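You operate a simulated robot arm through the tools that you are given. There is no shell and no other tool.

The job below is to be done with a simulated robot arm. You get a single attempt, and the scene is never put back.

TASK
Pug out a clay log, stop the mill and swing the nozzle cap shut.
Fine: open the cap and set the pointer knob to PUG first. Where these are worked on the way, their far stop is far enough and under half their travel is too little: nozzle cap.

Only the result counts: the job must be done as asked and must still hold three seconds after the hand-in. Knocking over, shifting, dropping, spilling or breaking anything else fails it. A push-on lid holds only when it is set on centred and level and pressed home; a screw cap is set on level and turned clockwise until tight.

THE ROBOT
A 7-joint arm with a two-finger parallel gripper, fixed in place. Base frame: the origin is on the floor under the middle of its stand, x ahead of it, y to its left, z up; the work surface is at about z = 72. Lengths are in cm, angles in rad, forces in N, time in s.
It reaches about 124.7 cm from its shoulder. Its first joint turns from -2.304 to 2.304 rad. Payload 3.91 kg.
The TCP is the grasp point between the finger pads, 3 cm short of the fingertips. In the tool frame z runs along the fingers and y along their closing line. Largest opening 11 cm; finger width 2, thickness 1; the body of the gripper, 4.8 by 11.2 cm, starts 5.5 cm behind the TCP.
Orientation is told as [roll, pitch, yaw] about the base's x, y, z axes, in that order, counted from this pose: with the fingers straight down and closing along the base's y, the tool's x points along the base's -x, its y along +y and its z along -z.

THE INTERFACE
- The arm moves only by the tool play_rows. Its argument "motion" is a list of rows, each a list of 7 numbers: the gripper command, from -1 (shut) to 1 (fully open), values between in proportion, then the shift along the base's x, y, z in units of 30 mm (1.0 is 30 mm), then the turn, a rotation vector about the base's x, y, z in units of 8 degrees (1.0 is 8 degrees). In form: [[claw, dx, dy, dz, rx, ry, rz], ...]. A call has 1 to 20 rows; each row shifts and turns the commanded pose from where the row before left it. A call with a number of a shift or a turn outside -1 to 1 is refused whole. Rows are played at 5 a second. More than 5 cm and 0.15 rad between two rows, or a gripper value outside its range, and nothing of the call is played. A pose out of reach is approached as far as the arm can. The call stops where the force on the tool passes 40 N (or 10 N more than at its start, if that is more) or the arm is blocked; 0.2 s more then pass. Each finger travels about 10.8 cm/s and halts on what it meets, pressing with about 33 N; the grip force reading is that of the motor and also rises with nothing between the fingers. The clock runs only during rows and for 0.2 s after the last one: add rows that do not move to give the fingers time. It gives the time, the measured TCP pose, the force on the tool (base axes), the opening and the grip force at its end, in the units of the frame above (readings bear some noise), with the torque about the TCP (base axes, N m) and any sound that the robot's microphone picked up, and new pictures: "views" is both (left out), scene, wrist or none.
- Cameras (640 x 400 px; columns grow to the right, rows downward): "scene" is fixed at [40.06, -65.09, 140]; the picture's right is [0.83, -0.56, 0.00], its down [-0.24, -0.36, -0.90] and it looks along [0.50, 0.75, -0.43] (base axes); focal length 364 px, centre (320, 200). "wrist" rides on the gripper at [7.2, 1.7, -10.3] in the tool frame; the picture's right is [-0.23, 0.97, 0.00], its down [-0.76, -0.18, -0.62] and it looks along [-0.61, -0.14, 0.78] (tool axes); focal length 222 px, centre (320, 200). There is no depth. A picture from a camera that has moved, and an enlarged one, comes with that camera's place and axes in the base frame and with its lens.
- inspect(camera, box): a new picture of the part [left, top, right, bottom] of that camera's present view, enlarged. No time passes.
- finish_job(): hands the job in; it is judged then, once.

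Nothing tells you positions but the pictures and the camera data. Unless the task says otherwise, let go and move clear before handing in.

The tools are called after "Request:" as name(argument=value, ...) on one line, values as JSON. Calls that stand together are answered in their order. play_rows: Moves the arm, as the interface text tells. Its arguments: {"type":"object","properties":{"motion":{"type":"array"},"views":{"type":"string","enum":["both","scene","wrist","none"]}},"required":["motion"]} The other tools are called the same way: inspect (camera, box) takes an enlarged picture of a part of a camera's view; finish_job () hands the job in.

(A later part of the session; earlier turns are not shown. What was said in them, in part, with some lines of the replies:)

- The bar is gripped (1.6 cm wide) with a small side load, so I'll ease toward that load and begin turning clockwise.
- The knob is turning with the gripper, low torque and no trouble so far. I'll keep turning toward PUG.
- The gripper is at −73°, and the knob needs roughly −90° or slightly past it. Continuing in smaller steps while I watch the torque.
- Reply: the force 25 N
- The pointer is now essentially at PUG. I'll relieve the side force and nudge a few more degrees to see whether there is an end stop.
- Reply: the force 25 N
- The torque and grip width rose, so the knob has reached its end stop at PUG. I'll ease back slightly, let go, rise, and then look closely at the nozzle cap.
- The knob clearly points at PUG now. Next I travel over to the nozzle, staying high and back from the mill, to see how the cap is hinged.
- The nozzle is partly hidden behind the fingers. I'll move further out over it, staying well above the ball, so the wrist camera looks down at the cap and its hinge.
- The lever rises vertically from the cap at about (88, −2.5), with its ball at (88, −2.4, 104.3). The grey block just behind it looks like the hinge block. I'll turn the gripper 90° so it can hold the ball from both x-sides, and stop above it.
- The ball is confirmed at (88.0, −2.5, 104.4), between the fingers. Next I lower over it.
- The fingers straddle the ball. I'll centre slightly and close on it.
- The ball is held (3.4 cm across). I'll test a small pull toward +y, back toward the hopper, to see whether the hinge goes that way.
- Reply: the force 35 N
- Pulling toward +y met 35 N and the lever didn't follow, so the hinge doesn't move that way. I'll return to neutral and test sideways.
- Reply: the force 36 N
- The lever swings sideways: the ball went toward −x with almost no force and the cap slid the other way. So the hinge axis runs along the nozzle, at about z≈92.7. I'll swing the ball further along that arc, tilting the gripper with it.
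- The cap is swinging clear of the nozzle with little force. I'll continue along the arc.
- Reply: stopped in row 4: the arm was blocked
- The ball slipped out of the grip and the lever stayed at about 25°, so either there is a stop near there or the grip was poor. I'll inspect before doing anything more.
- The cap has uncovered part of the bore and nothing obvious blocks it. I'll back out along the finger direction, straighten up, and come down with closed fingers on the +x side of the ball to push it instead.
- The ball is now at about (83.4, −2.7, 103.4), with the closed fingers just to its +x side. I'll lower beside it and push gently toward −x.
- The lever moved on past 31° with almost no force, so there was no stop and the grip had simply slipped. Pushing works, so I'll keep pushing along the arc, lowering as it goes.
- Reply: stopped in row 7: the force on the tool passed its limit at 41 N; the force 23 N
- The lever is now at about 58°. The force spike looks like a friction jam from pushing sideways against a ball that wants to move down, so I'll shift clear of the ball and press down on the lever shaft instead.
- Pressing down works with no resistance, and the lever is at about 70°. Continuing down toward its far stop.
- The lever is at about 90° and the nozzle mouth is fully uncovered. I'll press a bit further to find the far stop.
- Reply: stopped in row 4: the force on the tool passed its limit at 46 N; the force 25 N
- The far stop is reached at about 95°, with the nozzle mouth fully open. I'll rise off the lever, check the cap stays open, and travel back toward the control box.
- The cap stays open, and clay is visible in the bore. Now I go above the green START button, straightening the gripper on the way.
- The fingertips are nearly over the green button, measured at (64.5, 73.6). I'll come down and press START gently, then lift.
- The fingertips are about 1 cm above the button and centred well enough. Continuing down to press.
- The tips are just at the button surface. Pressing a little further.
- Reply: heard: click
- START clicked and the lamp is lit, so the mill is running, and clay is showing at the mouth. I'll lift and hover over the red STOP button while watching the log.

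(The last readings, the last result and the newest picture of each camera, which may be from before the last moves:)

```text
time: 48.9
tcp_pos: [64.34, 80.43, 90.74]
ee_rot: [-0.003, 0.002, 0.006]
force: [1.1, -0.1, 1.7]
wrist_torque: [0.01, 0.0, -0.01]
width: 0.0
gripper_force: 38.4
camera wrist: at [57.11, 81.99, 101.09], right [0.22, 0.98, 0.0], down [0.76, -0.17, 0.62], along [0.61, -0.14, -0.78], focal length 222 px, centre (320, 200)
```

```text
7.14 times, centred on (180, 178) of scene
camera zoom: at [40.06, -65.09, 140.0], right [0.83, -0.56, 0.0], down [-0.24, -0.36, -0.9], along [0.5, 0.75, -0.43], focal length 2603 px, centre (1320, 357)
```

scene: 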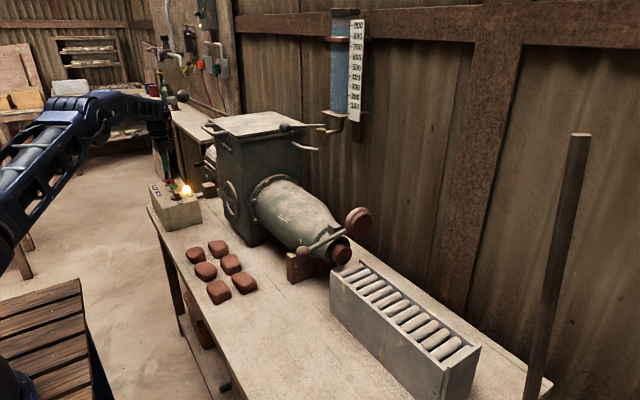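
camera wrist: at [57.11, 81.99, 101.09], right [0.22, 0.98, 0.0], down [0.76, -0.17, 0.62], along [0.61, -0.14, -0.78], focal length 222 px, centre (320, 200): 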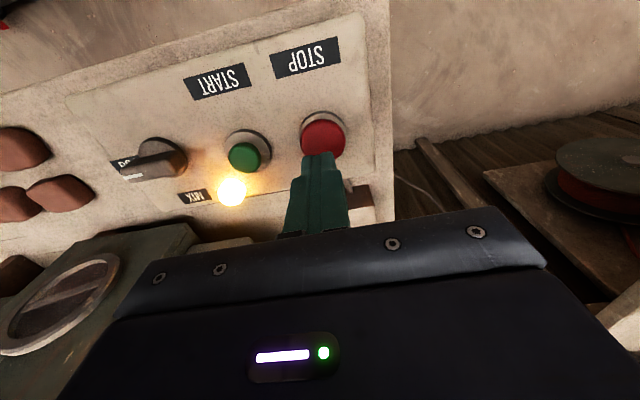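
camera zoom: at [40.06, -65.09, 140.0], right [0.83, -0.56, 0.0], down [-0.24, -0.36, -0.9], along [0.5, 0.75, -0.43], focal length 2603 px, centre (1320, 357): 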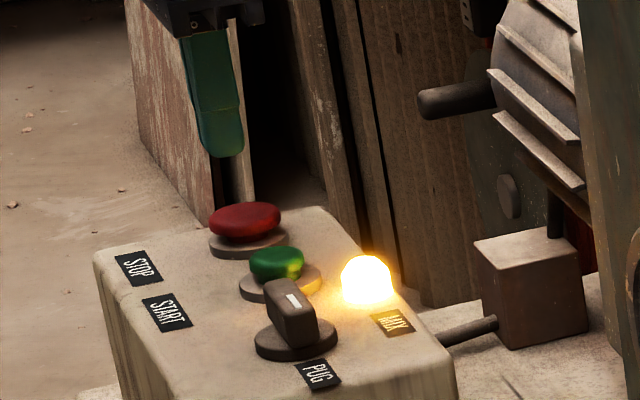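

The log is emerging from the nozzle. I'll lower slightly over STOP and keep watching.

Request:
play_rows(motion=[[-1, 0, 0.06, -0.2, 0, 0, 0], [-1, 0, 0, -0.2, 0, 0, 0], [-1, 0, 0, 0, 0, 0, 0], [-1, 0, 0, 0, 0, 0, 0], [-1, 0, 0, 0, 0, 0, 0]], views="scene")

Request:
inspect(camera="scene", box=[290, 190, 490, 400])

```text
time: 50.1
tcp_pos: [64.43, 80.56, 89.26]
ee_rot: [-0.006, 0.004, 0.005]
force: [-0.5, 1.1, -0.8]
wrist_torque: [-0.02, -0.04, -0.02]
width: 0.01
gripper_force: 37.5
```

scene: 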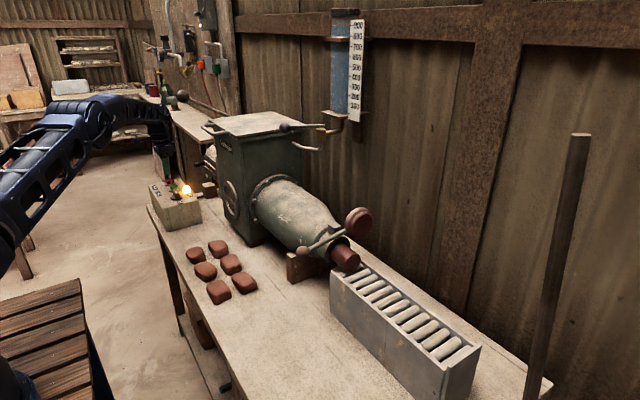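

```text
1.90 times, centred on (390, 295) of scene
camera zoom: at [40.06, -65.09, 140.0], right [0.83, -0.56, 0.0], down [-0.24, -0.36, -0.9], along [0.5, 0.75, -0.43], focal length 694 px, centre (187, 19)
```

zoom: 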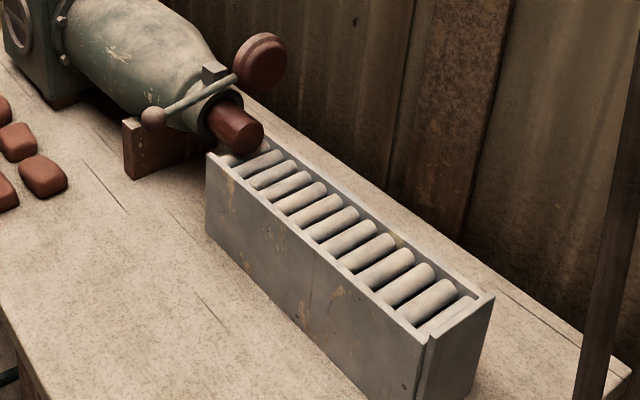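

The log grows at a couple of centimetres a second onto the roller tray. I'll keep waiting in short steps.

Request:
play_rows(motion=[[-1, 0, 0, 0, 0, 0, 0], [-1, 0, 0, 0, 0, 0, 0], [-1, 0, 0, 0, 0, 0, 0], [-1, 0, 0, 0, 0, 0, 0], [-1, 0, 0, 0, 0, 0, 0], [-1, 0, 0, 0, 0, 0, 0], [-1, 0, 0, 0, 0, 0, 0], [-1, 0, 0, 0, 0, 0, 0]], views="scene")

Request:
inspect(camera="scene", box=[290, 190, 490, 400])

```text
time: 51.9
tcp_pos: [64.32, 80.59, 89.36]
ee_rot: [-0.005, 0.003, 0.005]
force: [-0.1, -0.2, 0.0]
wrist_torque: [0.01, 0.0, -0.02]
width: 0.0
gripper_force: 38.0
```

scene: 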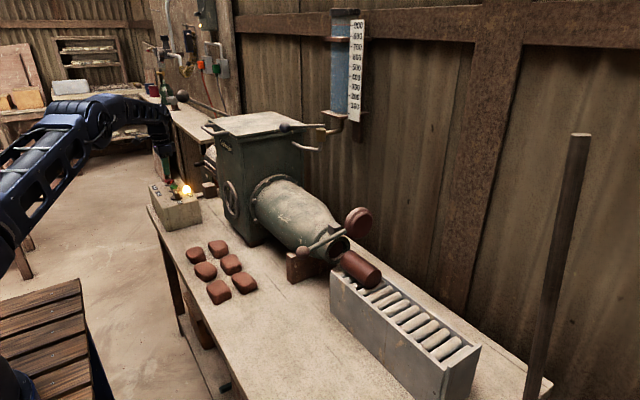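

```text
1.90 times, centred on (390, 295) of scene
camera zoom: at [40.06, -65.09, 140.0], right [0.83, -0.56, 0.0], down [-0.24, -0.36, -0.9], along [0.5, 0.75, -0.43], focal length 694 px, centre (187, 19)
```

zoom: 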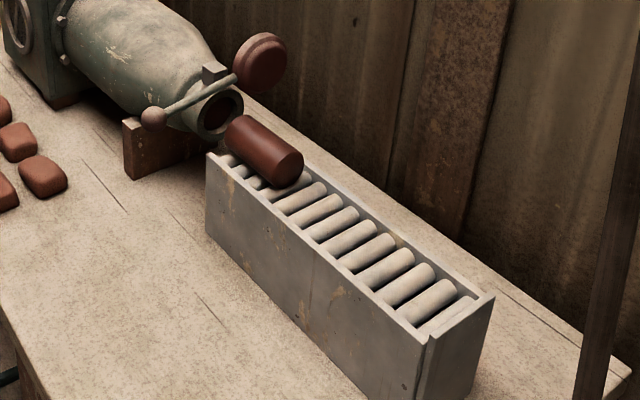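

A complete log has come free and lies on the rollers. I'll press STOP now.

Request:
play_rows(motion=[[-1, 0, 0, -0.3, 0, 0, 0], [-1, 0, 0, -0.25, 0, 0, 0], [-1, 0, 0, -0.2, 0, 0, 0], [-1, 0, 0, -0.15, 0, 0, 0]])

Request:
inspect(camera="scene", box=[145, 150, 215, 206])

Request:
inspect(camera="scene", box=[290, 190, 490, 400])

```text
time: 52.9
tcp_pos: [64.45, 80.41, 86.72]
ee_rot: [-0.003, 0.001, 0.006]
force: [0.5, 0.5, 3.0]
wrist_torque: [0.02, 0.02, -0.02]
width: 0.0
gripper_force: 38.2
heard: click
camera wrist: at [57.3, 82.2, 97.05], right [0.22, 0.98, 0.0], down [0.76, -0.17, 0.62], along [0.61, -0.14, -0.78], focal length 222 px, centre (320, 200)
```

scene: 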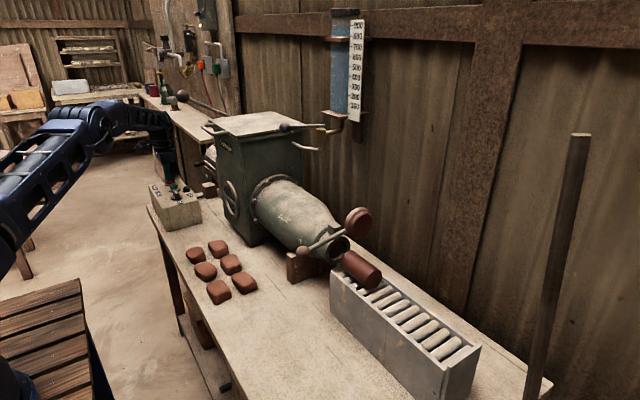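
wrist: 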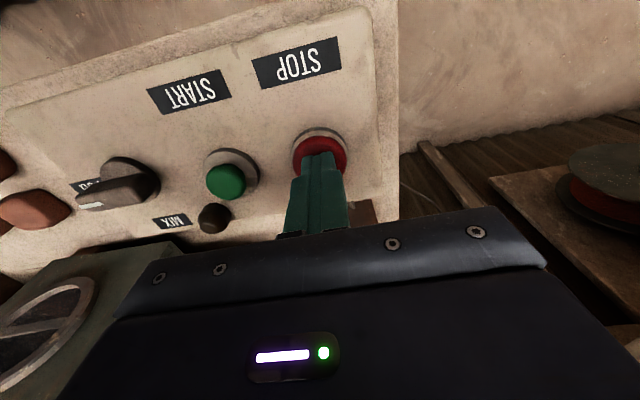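

```text
7.14 times, centred on (180, 178) of scene
camera zoom: at [40.06, -65.09, 140.0], right [0.83, -0.56, 0.0], down [-0.24, -0.36, -0.9], along [0.5, 0.75, -0.43], focal length 2603 px, centre (1320, 357)
```

zoom: 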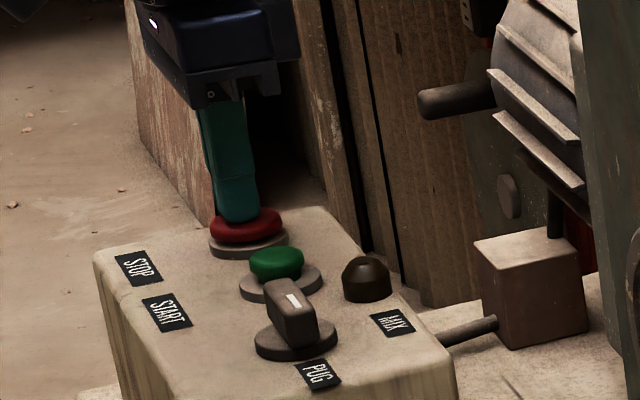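

```text
1.90 times, centred on (390, 295) of scene
camera zoom: at [40.06, -65.09, 140.0], right [0.83, -0.56, 0.0], down [-0.24, -0.36, -0.9], along [0.5, 0.75, -0.43], focal length 694 px, centre (187, 19)
```

zoom: 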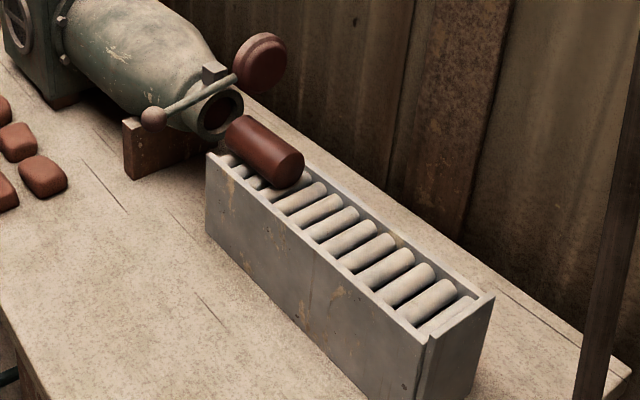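

STOP clicked and the lamp went out, so the mill is stopped and the log rests on the tray. Next I lift off and travel back to close the cap, this time gripping the ball along y, the hinge axis.

Request:
play_rows(motion=[[-1, 0, 0, 0.5, 0, 0, 0], [-1, 0, 0, 1, 0, 0, 0], [-1, -0.3, -0.8, 1, 0, 0, 0], [-1, -0.3, -1, 1, 0, 0, 0], [-1, -0.3, -1, 1, 0, 0, 0], [-1, -0.3, -1, 1, 0, 0, 0], [-1, -0.3, -1, 1, 0, 0, 0], [-1, 0, -1, 1, 0, 0, 0], [-1, 0, -1, 1, 0, 0, 0], [-1, 0, -1, 1, 0, 0, 0], [-1, 0, -1, 0, 0, 0, 0], [-1, 0, -1, 0, 0, 0, 0], [-1, 0, -1, 0, 0, 0, 0], [-1, 0, -1, 0, 0, 0, 0], [-1, 0, -1, 0, 0, 0, 0], [-1, 0, -1, 0, 0, 0, 0], [-1, 0, -1, 0, 0, 0, 0], [-1, 0, -1, 0, 0, 0, 0], [-1, 0, -1, 0, 0, 0, 0], [-1, 0, -1, 0, 0, 0, 0]])

Request:
inspect(camera="scene", box=[145, 150, 215, 206])

Request:
inspect(camera="scene", box=[285, 190, 405, 300])

```text
time: 57.1
tcp_pos: [59.92, 27.11, 115.19]
ee_rot: [-0.004, 0.001, 0.006]
force: [0.7, 0.7, 0.0]
wrist_torque: [-0.02, 0.03, 0.01]
width: 0.0
gripper_force: 37.9
camera wrist: at [52.72, 28.8, 125.54], right [0.22, 0.98, -0.01], down [0.76, -0.17, 0.62], along [0.61, -0.14, -0.78], focal length 222 px, centre (320, 200)
```

scene: 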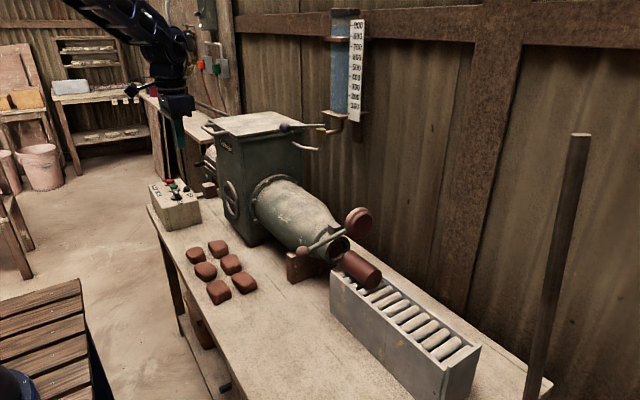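
wrist: 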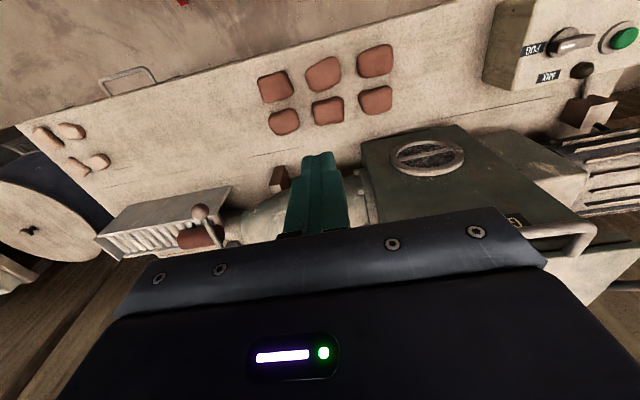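

```text
7.14 times, centred on (180, 178) of scene
camera zoom: at [40.06, -65.09, 140.0], right [0.83, -0.56, 0.0], down [-0.24, -0.36, -0.9], along [0.5, 0.75, -0.43], focal length 2603 px, centre (1320, 357)
```

zoom: 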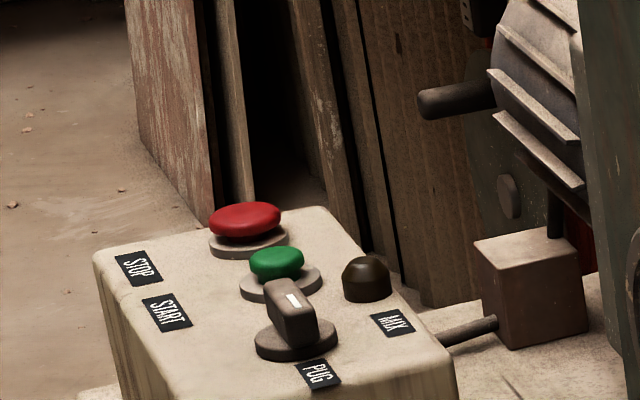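

```text
3.64 times, centred on (345, 245) of scene
camera zoom: at [40.06, -65.09, 140.0], right [0.83, -0.56, 0.0], down [-0.24, -0.36, -0.9], along [0.5, 0.75, -0.43], focal length 1325 px, centre (229, 36)
```

zoom: 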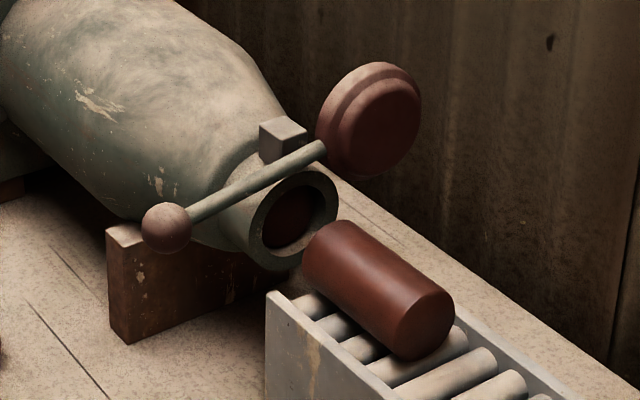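

The mill is off and the log is steady. The ball now sits at about (76.7, −2.6, 91.7), so I'll move above it with the fingers opening along y.

Request:
play_rows(motion=[[-1, 0, -0.987, 0, 0, 0, 0], [-1, 0, -0.987, 0, 0, 0, 0], [-1, 0, -0.987, 0, 0, 0, 0], [-0.5, 0.8, -0.987, -0.3, 0, 0, 0], [0, 0.8, -0.987, -0.3, 0, 0, 0], [0.1, 0.8, -0.987, -0.3, 0, 0, 0], [0.1, 0.8, -0.987, -0.3, 0, 0, 0], [0.1, 0.8, -0.987, -0.3, 0, 0, 0], [0.1, 0.8, -0.987, -0.3, 0, 0, 0], [0.1, 0.8, -0.987, -0.3, 0, 0, 0], [0.1, 0, 0, 0, 0, 0, 0]])

Request:
inspect(camera="wrist", box=[200, 60, 440, 220])

Request:
inspect(camera="scene", box=[265, 140, 385, 290])

```text
time: 59.5
tcp_pos: [76.76, -2.4, 108.77]
ee_rot: [-0.005, 0.002, 0.006]
force: [0.6, 0.3, 0.4]
wrist_torque: [0.01, -0.01, 0.02]
width: 6.06
gripper_force: 0.1
camera wrist: at [69.55, -0.86, 119.11], right [0.22, 0.98, 0.0], down [0.76, -0.17, 0.62], along [0.61, -0.14, -0.78], focal length 222 px, centre (320, 200)
```

scene: 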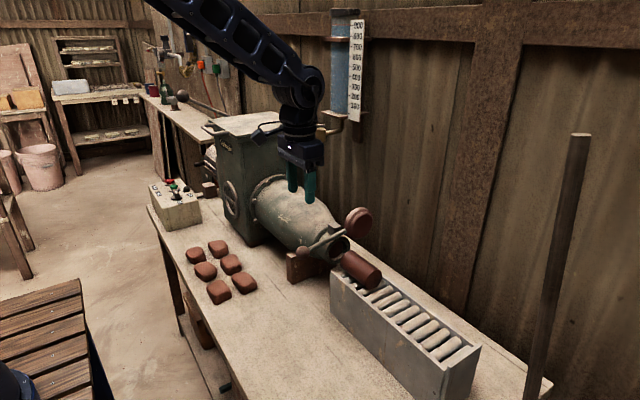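
wrist: 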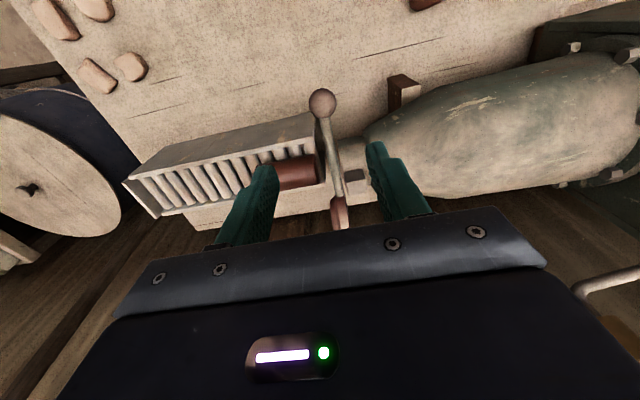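

```text
2.50 times, centred on (320, 140) of wrist
camera zoom: at [69.55, -0.86, 119.11], right [0.22, 0.98, 0.0], down [0.76, -0.17, 0.62], along [0.61, -0.14, -0.78], focal length 555 px, centre (320, 350)
```

zoom: 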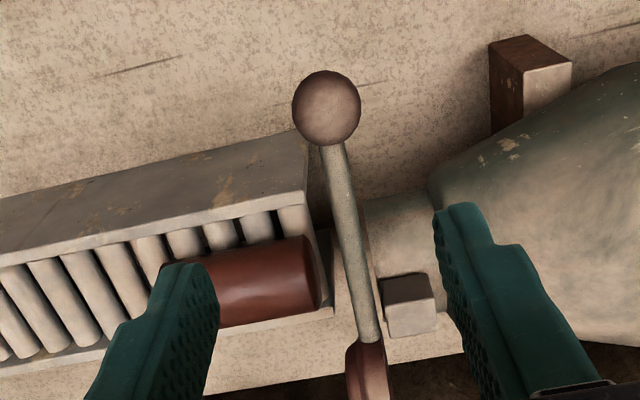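

```text
2.67 times, centred on (325, 215) of scene
camera zoom: at [40.06, -65.09, 140.0], right [0.83, -0.56, 0.0], down [-0.24, -0.36, -0.9], along [0.5, 0.75, -0.43], focal length 972 px, centre (307, 160)
```

zoom: 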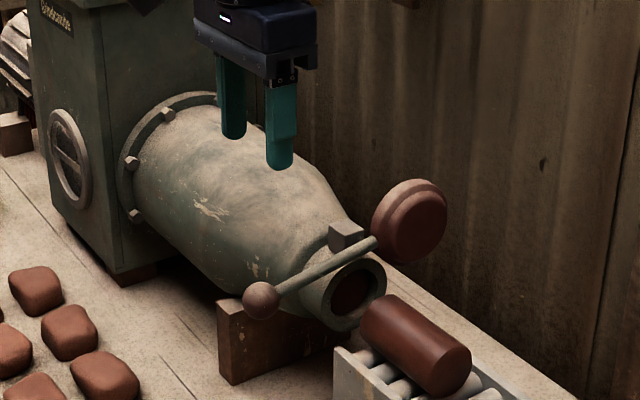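

The ball is centred between the fingers from above. Next I descend around it.

Request:
play_rows(motion=[[0.1, 0, 0, -1, 0, 0, 0], [0.1, 0, 0, -1, 0, 0, 0], [0.1, 0, 0, -1, 0, 0, 0], [0.1, 0, 0, -1, 0, 0, 0], [0.1, 0, 0, -0.6, 0, 0, 0], [0.1, 0, 0, 0, 0, 0, 0]])

Request:
inspect(camera="wrist", box=[200, 60, 440, 220])

Request:
inspect(camera="scene", box=[265, 180, 385, 290])

```text
time: 60.9
tcp_pos: [76.71, -2.53, 95.08]
ee_rot: [-0.005, 0.0, 0.004]
force: [-0.3, -0.7, -1.0]
wrist_torque: [0.0, 0.04, 0.0]
width: 6.06
gripper_force: 0.0
camera wrist: at [69.44, -0.88, 105.42], right [0.22, 0.97, 0.0], down [0.76, -0.17, 0.62], along [0.61, -0.14, -0.78], focal length 222 px, centre (320, 200)
```

scene: 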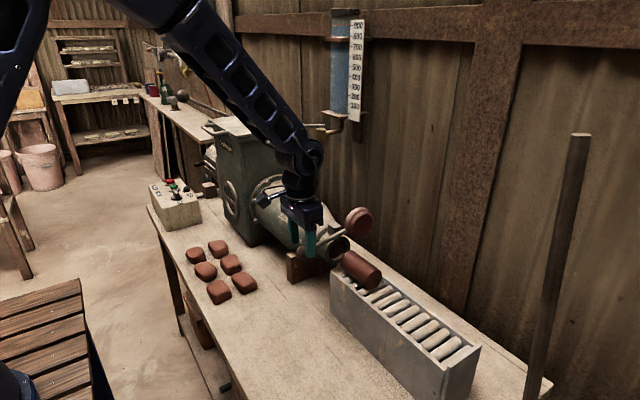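
wrist: 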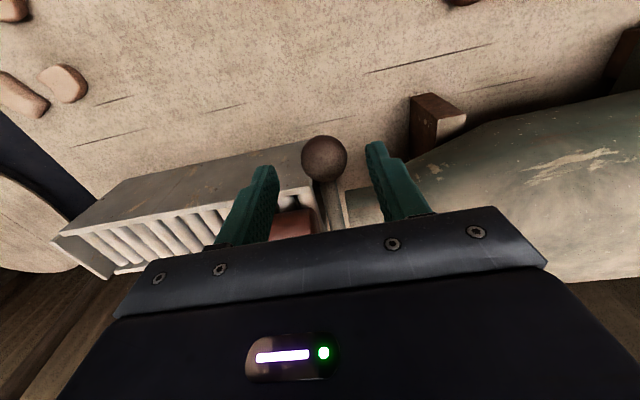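

```text
2.50 times, centred on (320, 140) of wrist
camera zoom: at [69.44, -0.88, 105.42], right [0.22, 0.97, 0.0], down [0.76, -0.17, 0.62], along [0.61, -0.14, -0.78], focal length 555 px, centre (320, 350)
```

zoom: 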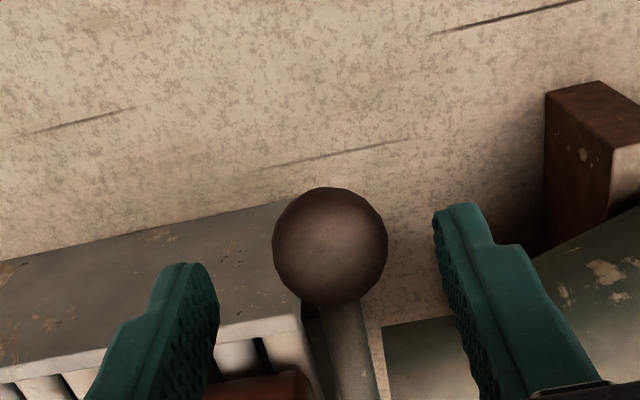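

```text
3.64 times, centred on (325, 235) of scene
camera zoom: at [40.06, -65.09, 140.0], right [0.83, -0.56, 0.0], down [-0.24, -0.36, -0.9], along [0.5, 0.75, -0.43], focal length 1325 px, centre (302, 73)
```

zoom: 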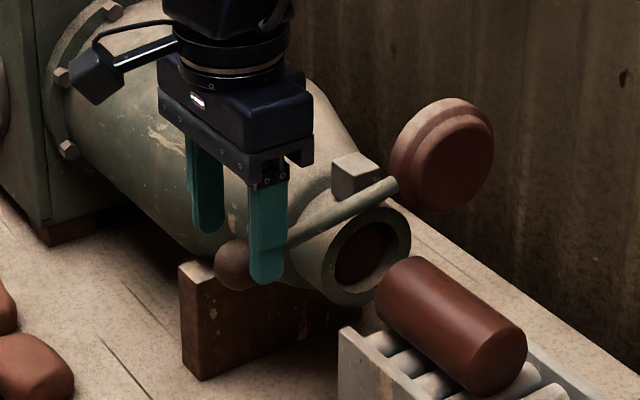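

Alignment looks good, with the ball at about (76.7, −2.4, 91.6). I'll lower the last bit and close on it.

Request:
play_rows(motion=[[0.1, 0, 0.03, -0.66, 0, 0, 0], [0.1, 0, 0, 0, 0, 0, 0], [-0.4, 0, 0, 0, 0, 0, 0], [-1, 0, 0, 0, 0, 0, 0], [-1, 0, 0, 0, 0, 0, 0], [-1, 0, 0, 0, 0, 0, 0]])

Request:
inspect(camera="wrist", box=[200, 60, 440, 220])

Request:
inspect(camera="scene", box=[265, 180, 385, 290])

```text
time: 62.3
tcp_pos: [76.71, -2.32, 93.03]
ee_rot: [-0.004, 0.002, 0.008]
force: [2.6, 19.2, -1.4]
wrist_torque: [0.46, 0.09, 0.1]
width: 3.36
gripper_force: 45.5
camera wrist: at [69.5, -0.69, 103.38], right [0.22, 0.98, 0.0], down [0.76, -0.17, 0.62], along [0.61, -0.14, -0.78], focal length 222 px, centre (320, 200)
```

scene: 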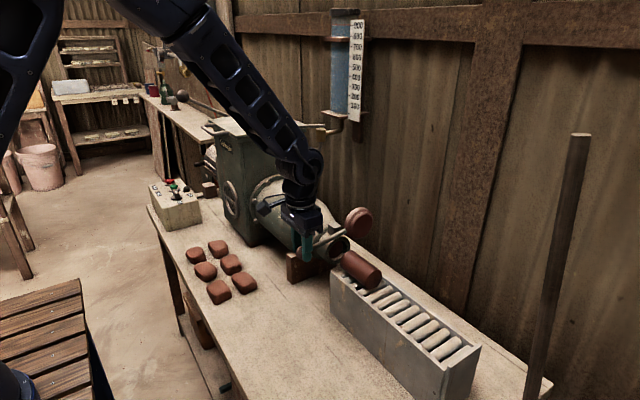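
wrist: 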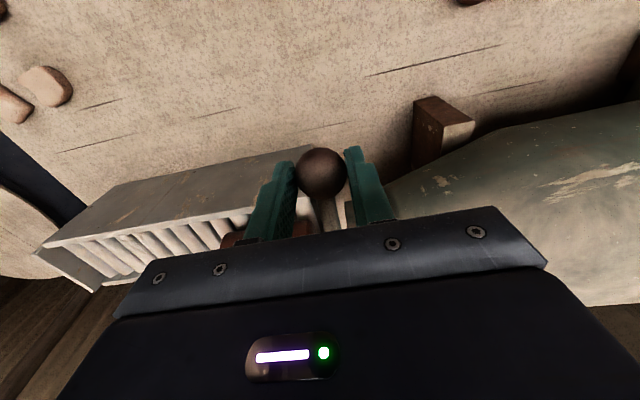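

```text
2.50 times, centred on (320, 140) of wrist
camera zoom: at [69.5, -0.69, 103.38], right [0.22, 0.98, 0.0], down [0.76, -0.17, 0.62], along [0.61, -0.14, -0.78], focal length 555 px, centre (320, 350)
```

zoom: 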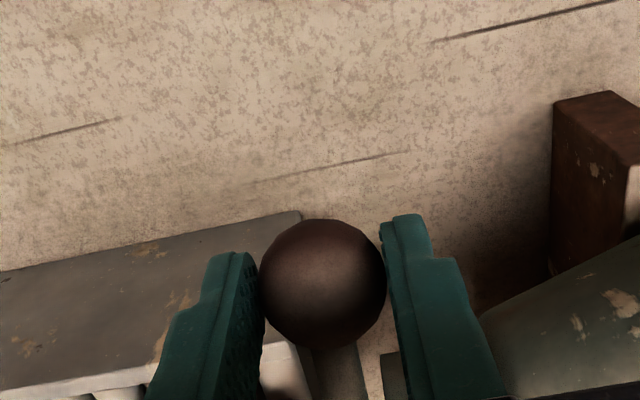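

```text
3.64 times, centred on (325, 235) of scene
camera zoom: at [40.06, -65.09, 140.0], right [0.83, -0.56, 0.0], down [-0.24, -0.36, -0.9], along [0.5, 0.75, -0.43], focal length 1325 px, centre (302, 73)
```

zoom: 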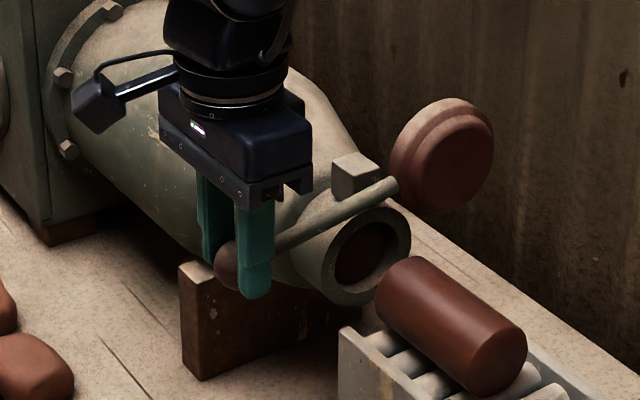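

The ball is firmly held with a small sideways preload. I'll ease that off and lift along the arc about the hinge at (88, 93).

Request:
play_rows(motion=[[-1, 0, 0.05, 0, 0, 0, 0], [-1, -0.03, 0, 0.483, 0, 0, 0], [-1, 0.037, 0, 0.53, 0, 0, 0], [-1, 0.11, 0, 0.517, 0, 0, 0], [-1, 0, 0, 0, 0, 0, 0]])

Request:
inspect(camera="scene", box=[265, 160, 385, 290])

```text
time: 63.5
tcp_pos: [77.16, -2.3, 97.55]
ee_rot: [-0.005, 0.003, 0.004]
force: [-17.6, -4.5, -5.3]
wrist_torque: [-0.2, 1.53, -0.02]
width: 3.34
gripper_force: 45.0
camera wrist: at [69.88, -0.65, 108.01], right [0.22, 0.97, -0.01], down [0.76, -0.17, 0.62], along [0.61, -0.14, -0.78], focal length 222 px, centre (320, 200)
```

scene: 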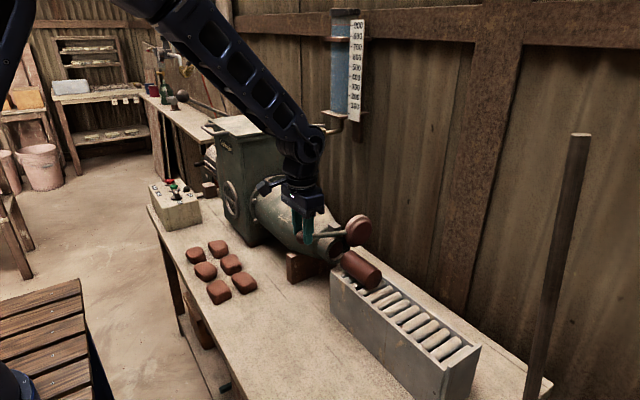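
wrist: 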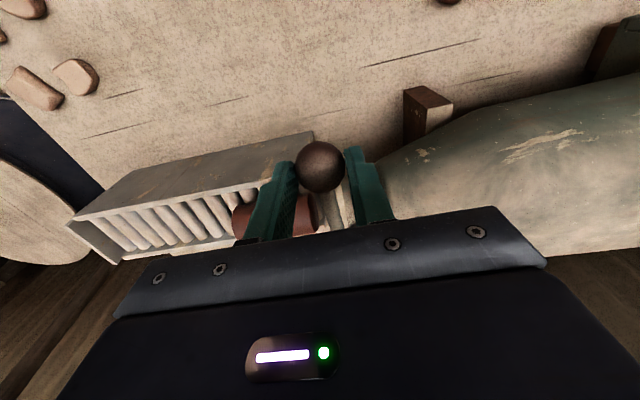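

```text
3.08 times, centred on (325, 225) of scene
camera zoom: at [40.06, -65.09, 140.0], right [0.83, -0.56, 0.0], down [-0.24, -0.36, -0.9], along [0.5, 0.75, -0.43], focal length 1121 px, centre (305, 123)
```

zoom: 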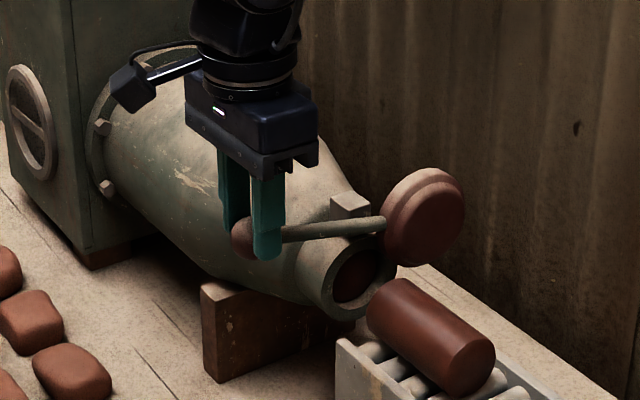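

The lever follows the lift. A slight outward pull shows my arc radius is a touch short, so I'll correct that and continue.

Request:
play_rows(motion=[[-1, 0.09, 0, 0.5, 0, 0, 0], [-1, 0.25, 0, 0.467, 0, 0, 0], [-1, 0.313, 0, 0.43, 0, 0, 0], [-1, 0, 0, 0, 0, 0, 0]], views="scene")

Request:
inspect(camera="scene", box=[265, 160, 385, 290])

```text
time: 64.5
tcp_pos: [79.16, -2.37, 101.98]
ee_rot: [-0.005, 0.003, 0.006]
force: [-14.4, -1.8, -3.2]
wrist_torque: [-0.05, 1.61, 0.05]
width: 3.35
gripper_force: 44.6
```

scene: 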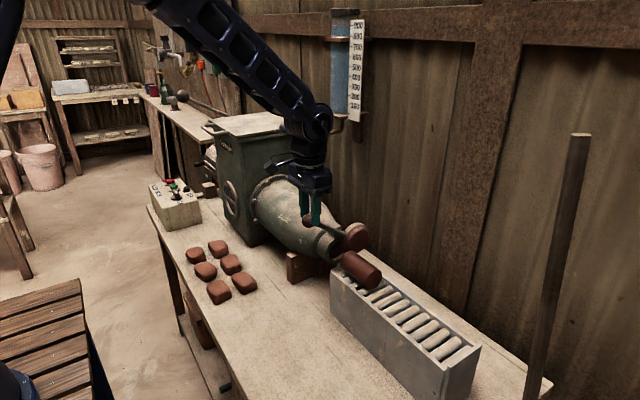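

```text
3.08 times, centred on (325, 225) of scene
camera zoom: at [40.06, -65.09, 140.0], right [0.83, -0.56, 0.0], down [-0.24, -0.36, -0.9], along [0.5, 0.75, -0.43], focal length 1121 px, centre (305, 123)
```

zoom: 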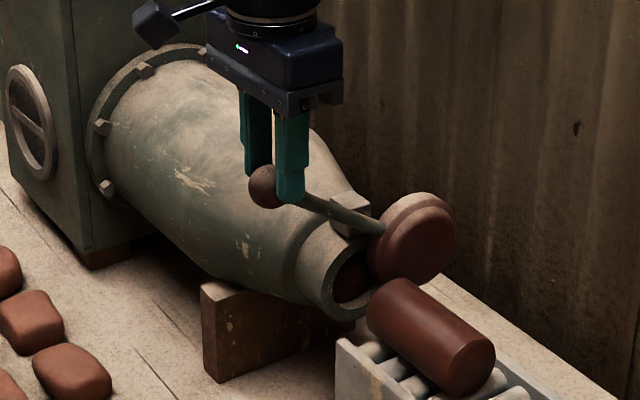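

The lever is at about 50° and the cap is swinging down clear of the log. Continuing along the arc.

Request:
play_rows(motion=[[-1, 0.34, 0, 0.4, 0, 0, 0], [-1, 0.42, 0, 0.34, 0, 0, 0], [-1, 0.457, 0, 0.27, 0, 0, 0], [-1, 0, 0, 0, 0, 0, 0]], views="scene")

Request:
inspect(camera="scene", box=[265, 160, 385, 290])

```text
time: 65.5
tcp_pos: [82.67, -2.31, 104.85]
ee_rot: [-0.006, -0.001, 0.006]
force: [-15.6, -8.3, 7.8]
wrist_torque: [-0.25, 1.39, 0.09]
width: 3.34
gripper_force: 45.0
```

scene: 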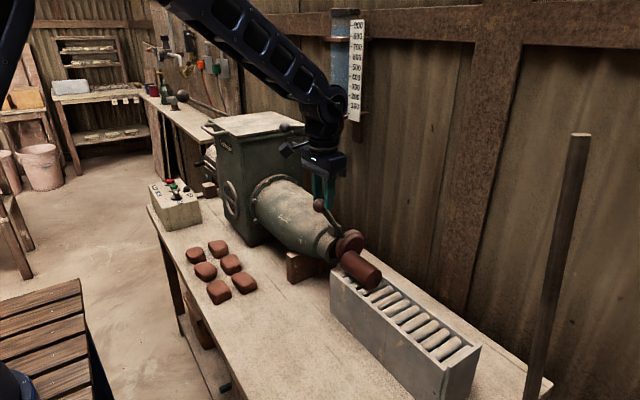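

```text
3.08 times, centred on (325, 225) of scene
camera zoom: at [40.06, -65.09, 140.0], right [0.83, -0.56, 0.0], down [-0.24, -0.36, -0.9], along [0.5, 0.75, -0.43], focal length 1121 px, centre (305, 123)
```

zoom: 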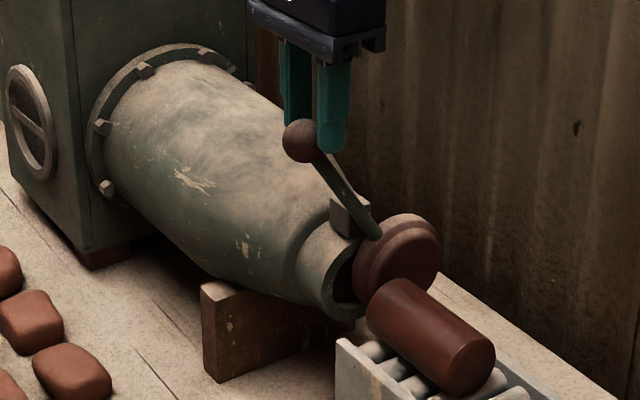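

The ball has slipped to the edge of the pads while spinning, with the lever at about 34°. I'll let go, close the fingers, and come down on the −x side to push it the rest of the way.

Request:
play_rows(motion=[[-0.1, 0, 0, 0, 0, 0, 0], [0.1, 0, 0, 0, 0, 0, 0], [0.1, 0, 0, 0.5, 0, 0, 0], [0.1, 0, 0, 1, 0, 0, 0], [0.1, 0, 0, 1, 0, 0, 0], [-0.5, -0.8, -0.05, 0, 0, 0, 0], [-1, -0.8, 0, 0, 0, 0, 0], [-1, 0, 0, 0, 0, 0, 0], [-1, 0, 0, 0, 0, 0, 0]])

Request:
inspect(camera="scene", box=[265, 130, 385, 290])

Request:
inspect(camera="wrist", box=[200, 60, 440, 220])

```text
time: 67.5
tcp_pos: [78.12, -2.38, 112.22]
ee_rot: [-0.005, 0.002, 0.005]
force: [0.5, 0.0, 0.2]
wrist_torque: [-0.04, 0.02, 0.01]
width: 0.01
gripper_force: 33.1
camera wrist: at [70.93, -0.74, 122.64], right [0.22, 0.98, 0.0], down [0.76, -0.17, 0.62], along [0.61, -0.14, -0.78], focal length 222 px, centre (320, 200)
```

scene: 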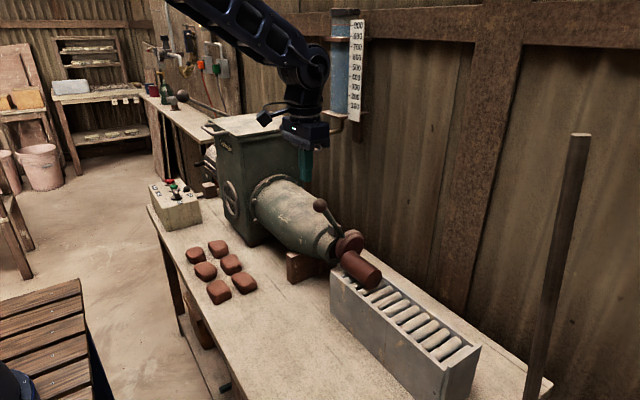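
wrist: 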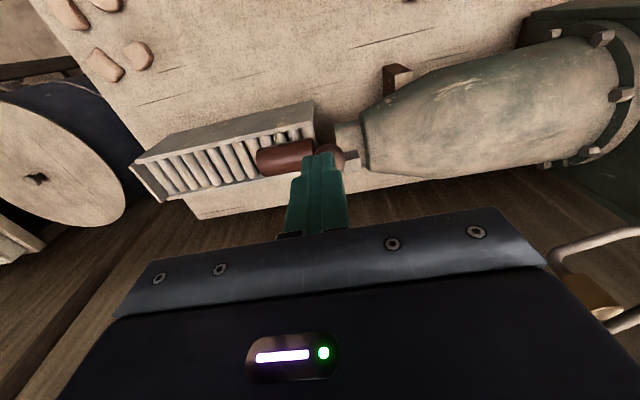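

```text
2.50 times, centred on (325, 210) of scene
camera zoom: at [40.06, -65.09, 140.0], right [0.83, -0.56, 0.0], down [-0.24, -0.36, -0.9], along [0.5, 0.75, -0.43], focal length 911 px, centre (308, 175)
```

zoom: 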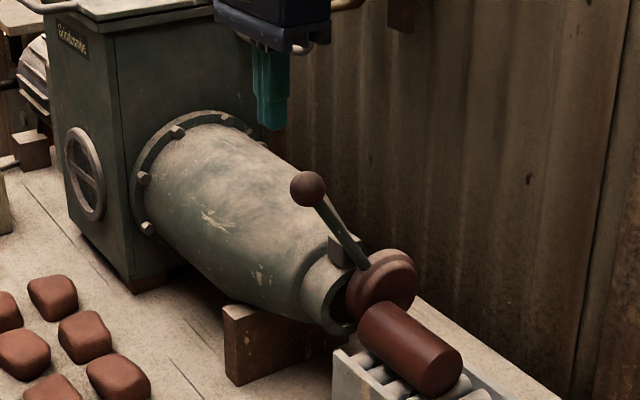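

```text
2.50 times, centred on (320, 140) of wrist
camera zoom: at [70.93, -0.74, 122.64], right [0.22, 0.98, 0.0], down [0.76, -0.17, 0.62], along [0.61, -0.14, -0.78], focal length 555 px, centre (320, 350)
```

zoom: 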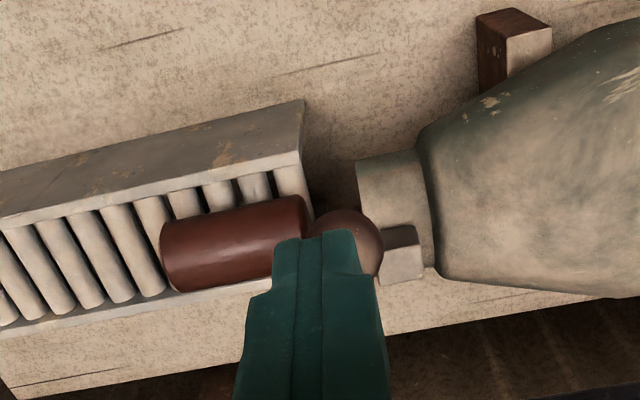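

The lever stayed put, with the ball at about (81.8, −2.5, 102.7). I'll lower on its −x side and push toward +x.

Request:
play_rows(motion=[[-1, 0, -0.04, -1, 0, 0, 0], [-1, 0, 0, -1, 0, 0, 0], [-1, 0, 0, -0.67, 0, 0, 0], [-1, 0.3, 0, 0, 0, 0, 0], [-1, 0.3, 0, 0.05, 0, 0, 0], [-1, 0.3, 0, 0.1, 0, 0, 0], [-1, 0.3, 0, 0.1, 0, 0, 0], [-1, 0, 0, 0, 0, 0, 0]])

Request:
inspect(camera="scene", box=[265, 130, 385, 290])

```text
time: 69.3
tcp_pos: [81.58, -2.4, 104.93]
ee_rot: [-0.005, 0.002, 0.006]
force: [-0.6, 0.0, 0.2]
wrist_torque: [-0.03, 0.01, 0.03]
width: 0.02
gripper_force: 32.8
camera wrist: at [74.37, -0.79, 115.37], right [0.22, 0.98, 0.0], down [0.76, -0.17, 0.62], along [0.61, -0.14, -0.78], focal length 222 px, centre (320, 200)
```

scene: 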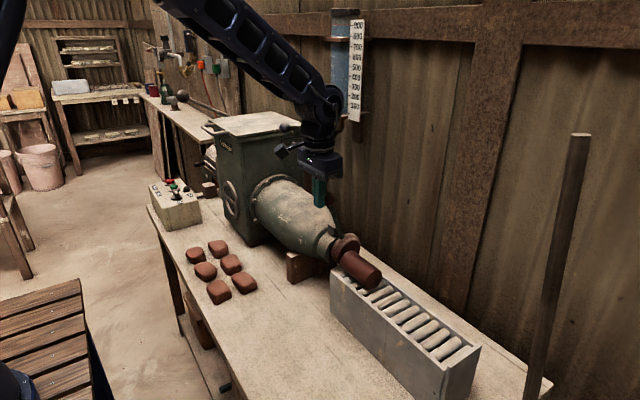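
wrist: 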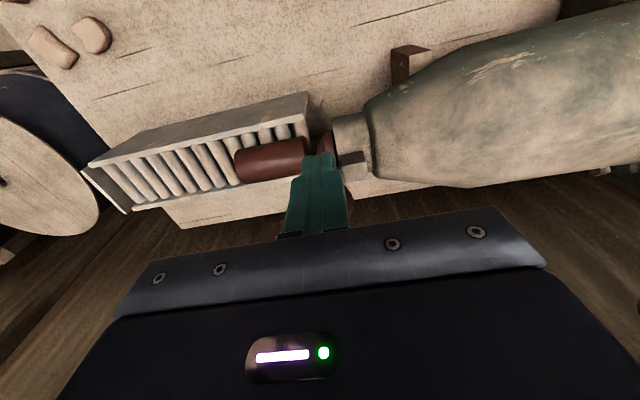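

```text
2.50 times, centred on (325, 210) of scene
camera zoom: at [40.06, -65.09, 140.0], right [0.83, -0.56, 0.0], down [-0.24, -0.36, -0.9], along [0.5, 0.75, -0.43], focal length 911 px, centre (308, 175)
```

zoom: 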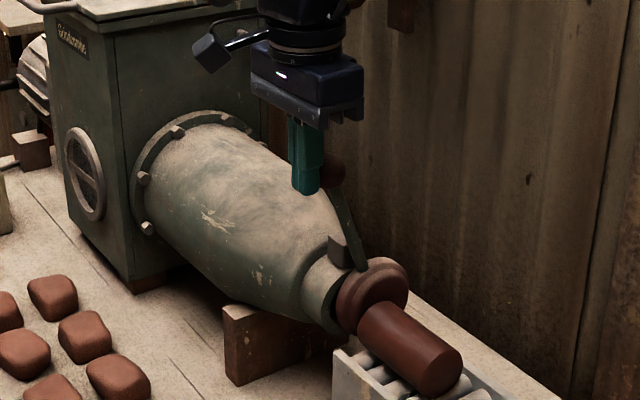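

The cap is closing smoothly with almost no force, and the log is undisturbed. I'll push on to the closed stop in finer steps.

Request:
play_rows(motion=[[-1, 0.3, 0, 0.08, 0, 0, 0], [-1, 0.3, 0, 0.05, 0, 0, 0], [-1, 0.2, 0, 0.03, 0, 0, 0], [-1, 0.15, 0, 0.02, 0, 0, 0], [-1, 0.1, 0, 0, 0, 0, 0], [-1, 0.1, 0, 0, 0, 0, 0], [-1, 0.1, 0, 0, 0, 0, 0], [-1, 0, 0, 0, 0, 0, 0]])

Request:
inspect(camera="scene", box=[265, 130, 385, 290])

```text
time: 71.1
tcp_pos: [85.19, -2.56, 105.65]
ee_rot: [-0.006, 0.001, 0.004]
force: [0.5, 0.7, 0.9]
wrist_torque: [0.02, 0.03, 0.01]
width: 0.03
gripper_force: 33.1
camera wrist: at [78.1, -0.92, 115.95], right [0.22, 0.98, -0.01], down [0.76, -0.17, 0.62], along [0.61, -0.14, -0.78], focal length 222 px, centre (320, 200)
```

scene: 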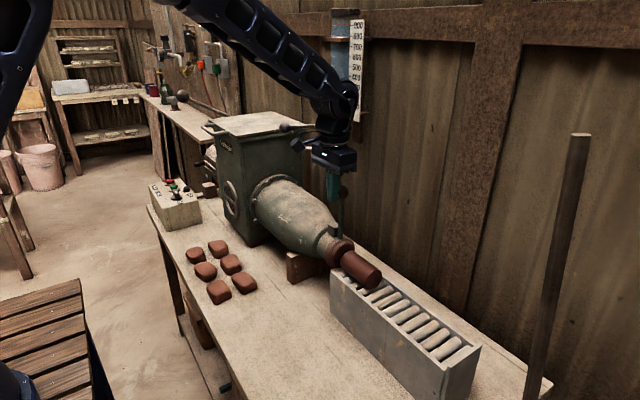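
wrist: 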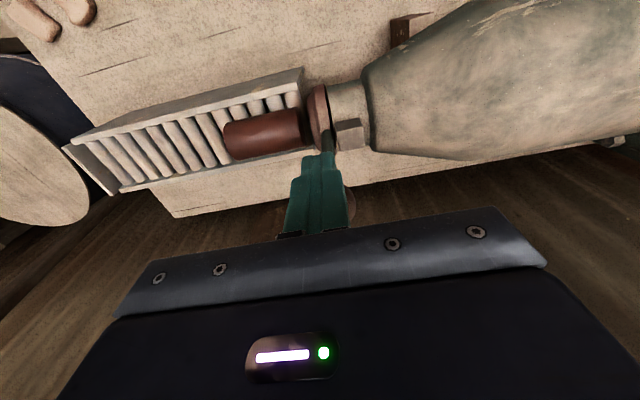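

```text
2.50 times, centred on (325, 210) of scene
camera zoom: at [40.06, -65.09, 140.0], right [0.83, -0.56, 0.0], down [-0.24, -0.36, -0.9], along [0.5, 0.75, -0.43], focal length 911 px, centre (308, 175)
```

zoom: 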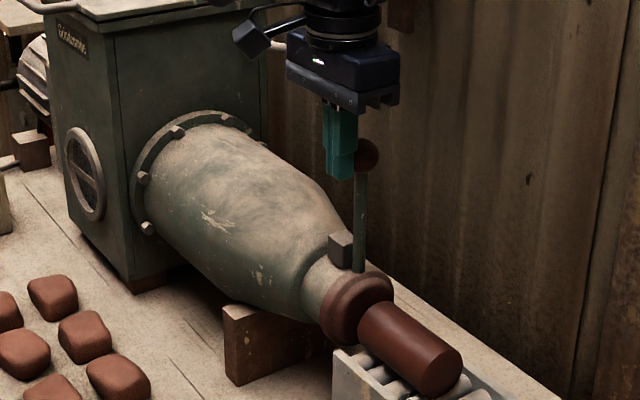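

The lever is almost upright with no stop felt yet. I'll push on in small steps until the closed stop.

Request:
play_rows(motion=[[-1, 0.08, 0, 0, 0, 0, 0], [-1, 0.08, 0, 0, 0, 0, 0], [-1, 0.08, 0, 0, 0, 0, 0], [-1, 0.08, 0, 0, 0, 0, 0]])

Request:
inspect(camera="scene", box=[265, 130, 385, 290])

```text
time: 71.7
tcp_pos: [85.44, -2.56, 105.55]
ee_rot: [-0.006, 0.01, 0.006]
force: [-22.6, -1.2, 5.9]
wrist_torque: [-0.03, 0.27, 0.01]
width: 0.0
gripper_force: 33.3
stopped in row 3: the force on the tool passed its limit at 45 N (the readings are from after the stop); the commanded pose is now the measured one
camera wrist: at [78.27, -0.9, 115.94], right [0.22, 0.98, -0.01], down [0.77, -0.17, 0.62], along [0.6, -0.14, -0.79], focal length 222 px, centre (320, 200)
```

scene: 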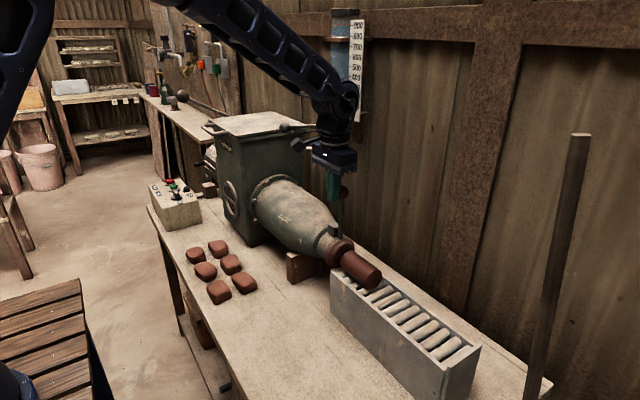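
wrist: 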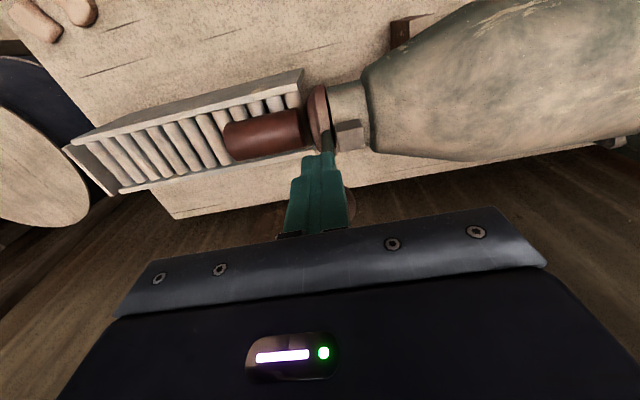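

```text
2.50 times, centred on (325, 210) of scene
camera zoom: at [40.06, -65.09, 140.0], right [0.83, -0.56, 0.0], down [-0.24, -0.36, -0.9], along [0.5, 0.75, -0.43], focal length 911 px, centre (308, 175)
```

zoom: 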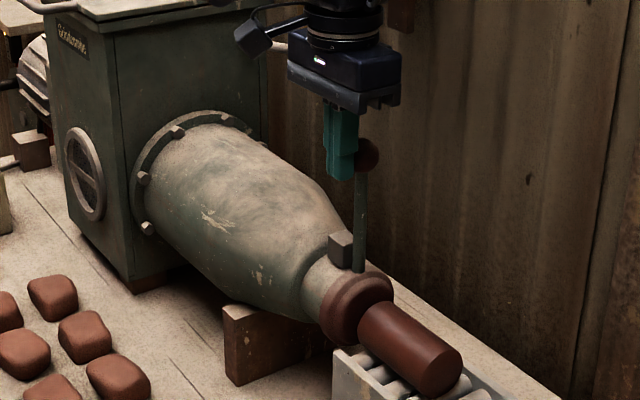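

The closed stop is reached and the lever is upright as at the start. I'll back straight away from the ball, rise clear, and check everything.

Request:
play_rows(motion=[[-1, -0.2, 0, 0, 0, 0, 0], [-1, -0.6, 0, 0, 0, 0, 0], [-1, -0.8, 0, 0.4, 0, 0, 0], [-1, -1, 0, 1, 0, 0, 0], [-1, -1, 0, 1, 0, 0, 0], [-1, -1, 0, 1, 0, 0, 0], [-1, -1, 0.5, 0.8, 0, 0, 0], [-1, -1, 0.5, 0.5, 0, 0, 0], [-1, -1, 0.8, 0, 0, 0, 0], [-1, -0.5, 1, 0, 0, 0, 0], [-1, 0, 1, 0, 0, 0, 0], [-1, 0, 0, 0, 0, 0, 0], [-1, 0, 0, 0, 0, 0, 0], [-1, 0, 0, 0, 0, 0, 0], [-1, 0, 0, 0, 0, 0, 0]])

Request:
inspect(camera="scene", box=[290, 170, 410, 300])

Request:
inspect(camera="scene", box=[145, 150, 215, 206])

Request:
inspect(camera="scene", box=[305, 175, 375, 285])

```text
time: 74.9
tcp_pos: [61.18, 8.89, 119.66]
ee_rot: [-0.005, 0.007, 0.004]
force: [-1.0, -0.2, -0.3]
wrist_torque: [0.03, -0.01, 0.02]
width: 0.01
gripper_force: 33.0
camera wrist: at [54.05, 10.54, 130.08], right [0.22, 0.97, -0.01], down [0.77, -0.17, 0.62], along [0.6, -0.14, -0.79], focal length 222 px, centre (320, 200)
```

scene: 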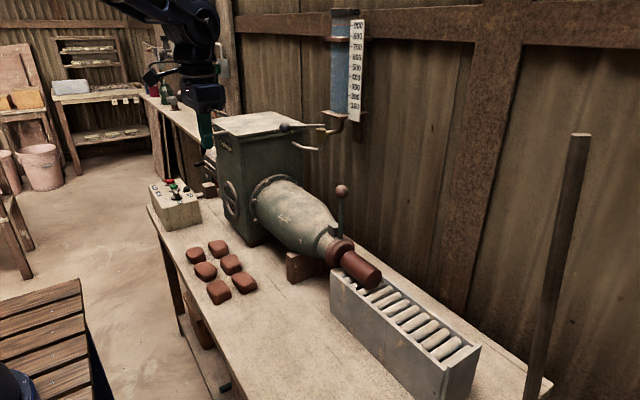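
wrist: 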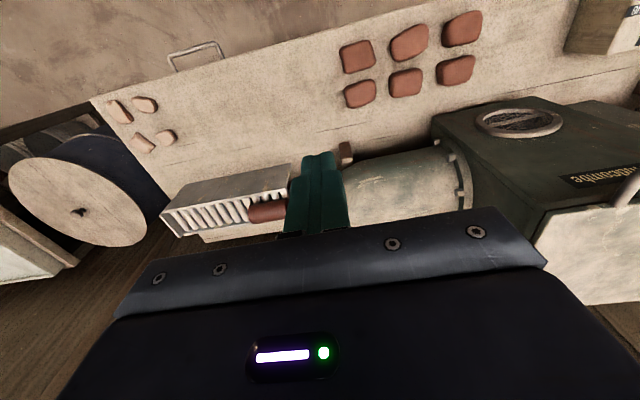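

```text
3.08 times, centred on (350, 235) of scene
camera zoom: at [40.06, -65.09, 140.0], right [0.83, -0.56, 0.0], down [-0.24, -0.36, -0.9], along [0.5, 0.75, -0.43], focal length 1121 px, centre (228, 92)
```

zoom: 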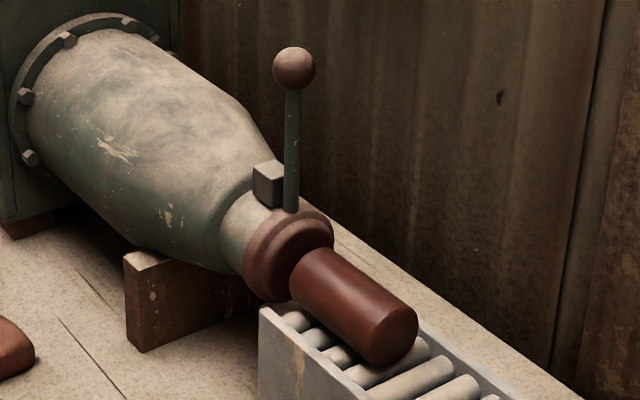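

```text
7.14 times, centred on (180, 178) of scene
camera zoom: at [40.06, -65.09, 140.0], right [0.83, -0.56, 0.0], down [-0.24, -0.36, -0.9], along [0.5, 0.75, -0.43], focal length 2603 px, centre (1320, 357)
```

zoom: 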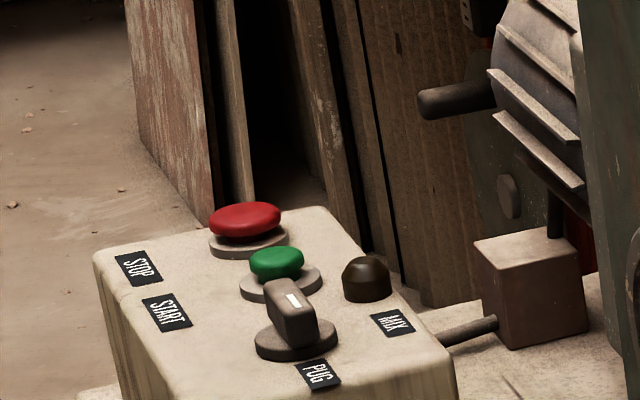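

```text
3.64 times, centred on (340, 230) of scene
camera zoom: at [40.06, -65.09, 140.0], right [0.83, -0.56, 0.0], down [-0.24, -0.36, -0.9], along [0.5, 0.75, -0.43], focal length 1325 px, centre (247, 91)
```

zoom: 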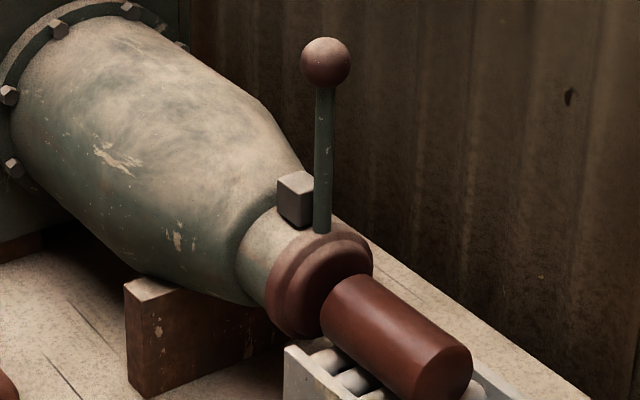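

The cap is shut with its lever upright exactly where it began, and the log rests on the roller tray. The mill's lamp is off, the knob points to PUG, the arm is clear and nothing else has moved, so I'm handing the job in.

Request:
finish_job()

```text
The job is handed in.
```

The job is handed in: one clay log was pugged, the mill is stopped, and the nozzle cap is shut. I haven't had a verdict back.

- **Set-up:** I turned the pointer knob from MIX to PUG, up to its stop. I then swung the nozzle cap open to its far stop, so the mouth was fully clear.
- **Pugging:** START clicked and the lamp lit. One log came out, broke free and settled on the roller tray.
- **Stopping:** I pressed STOP as soon as the log was free. It clicked and the lamp went out.
- **Closing:** I swung the cap back to its closed stop, with the lever upright where it started. The log did not move.

The ball on the cap lever slipped out of the gripper once while opening and started slipping while closing. I finished both swings by pushing the lever instead. In the last pictures the arm was clear and nothing else looked moved.
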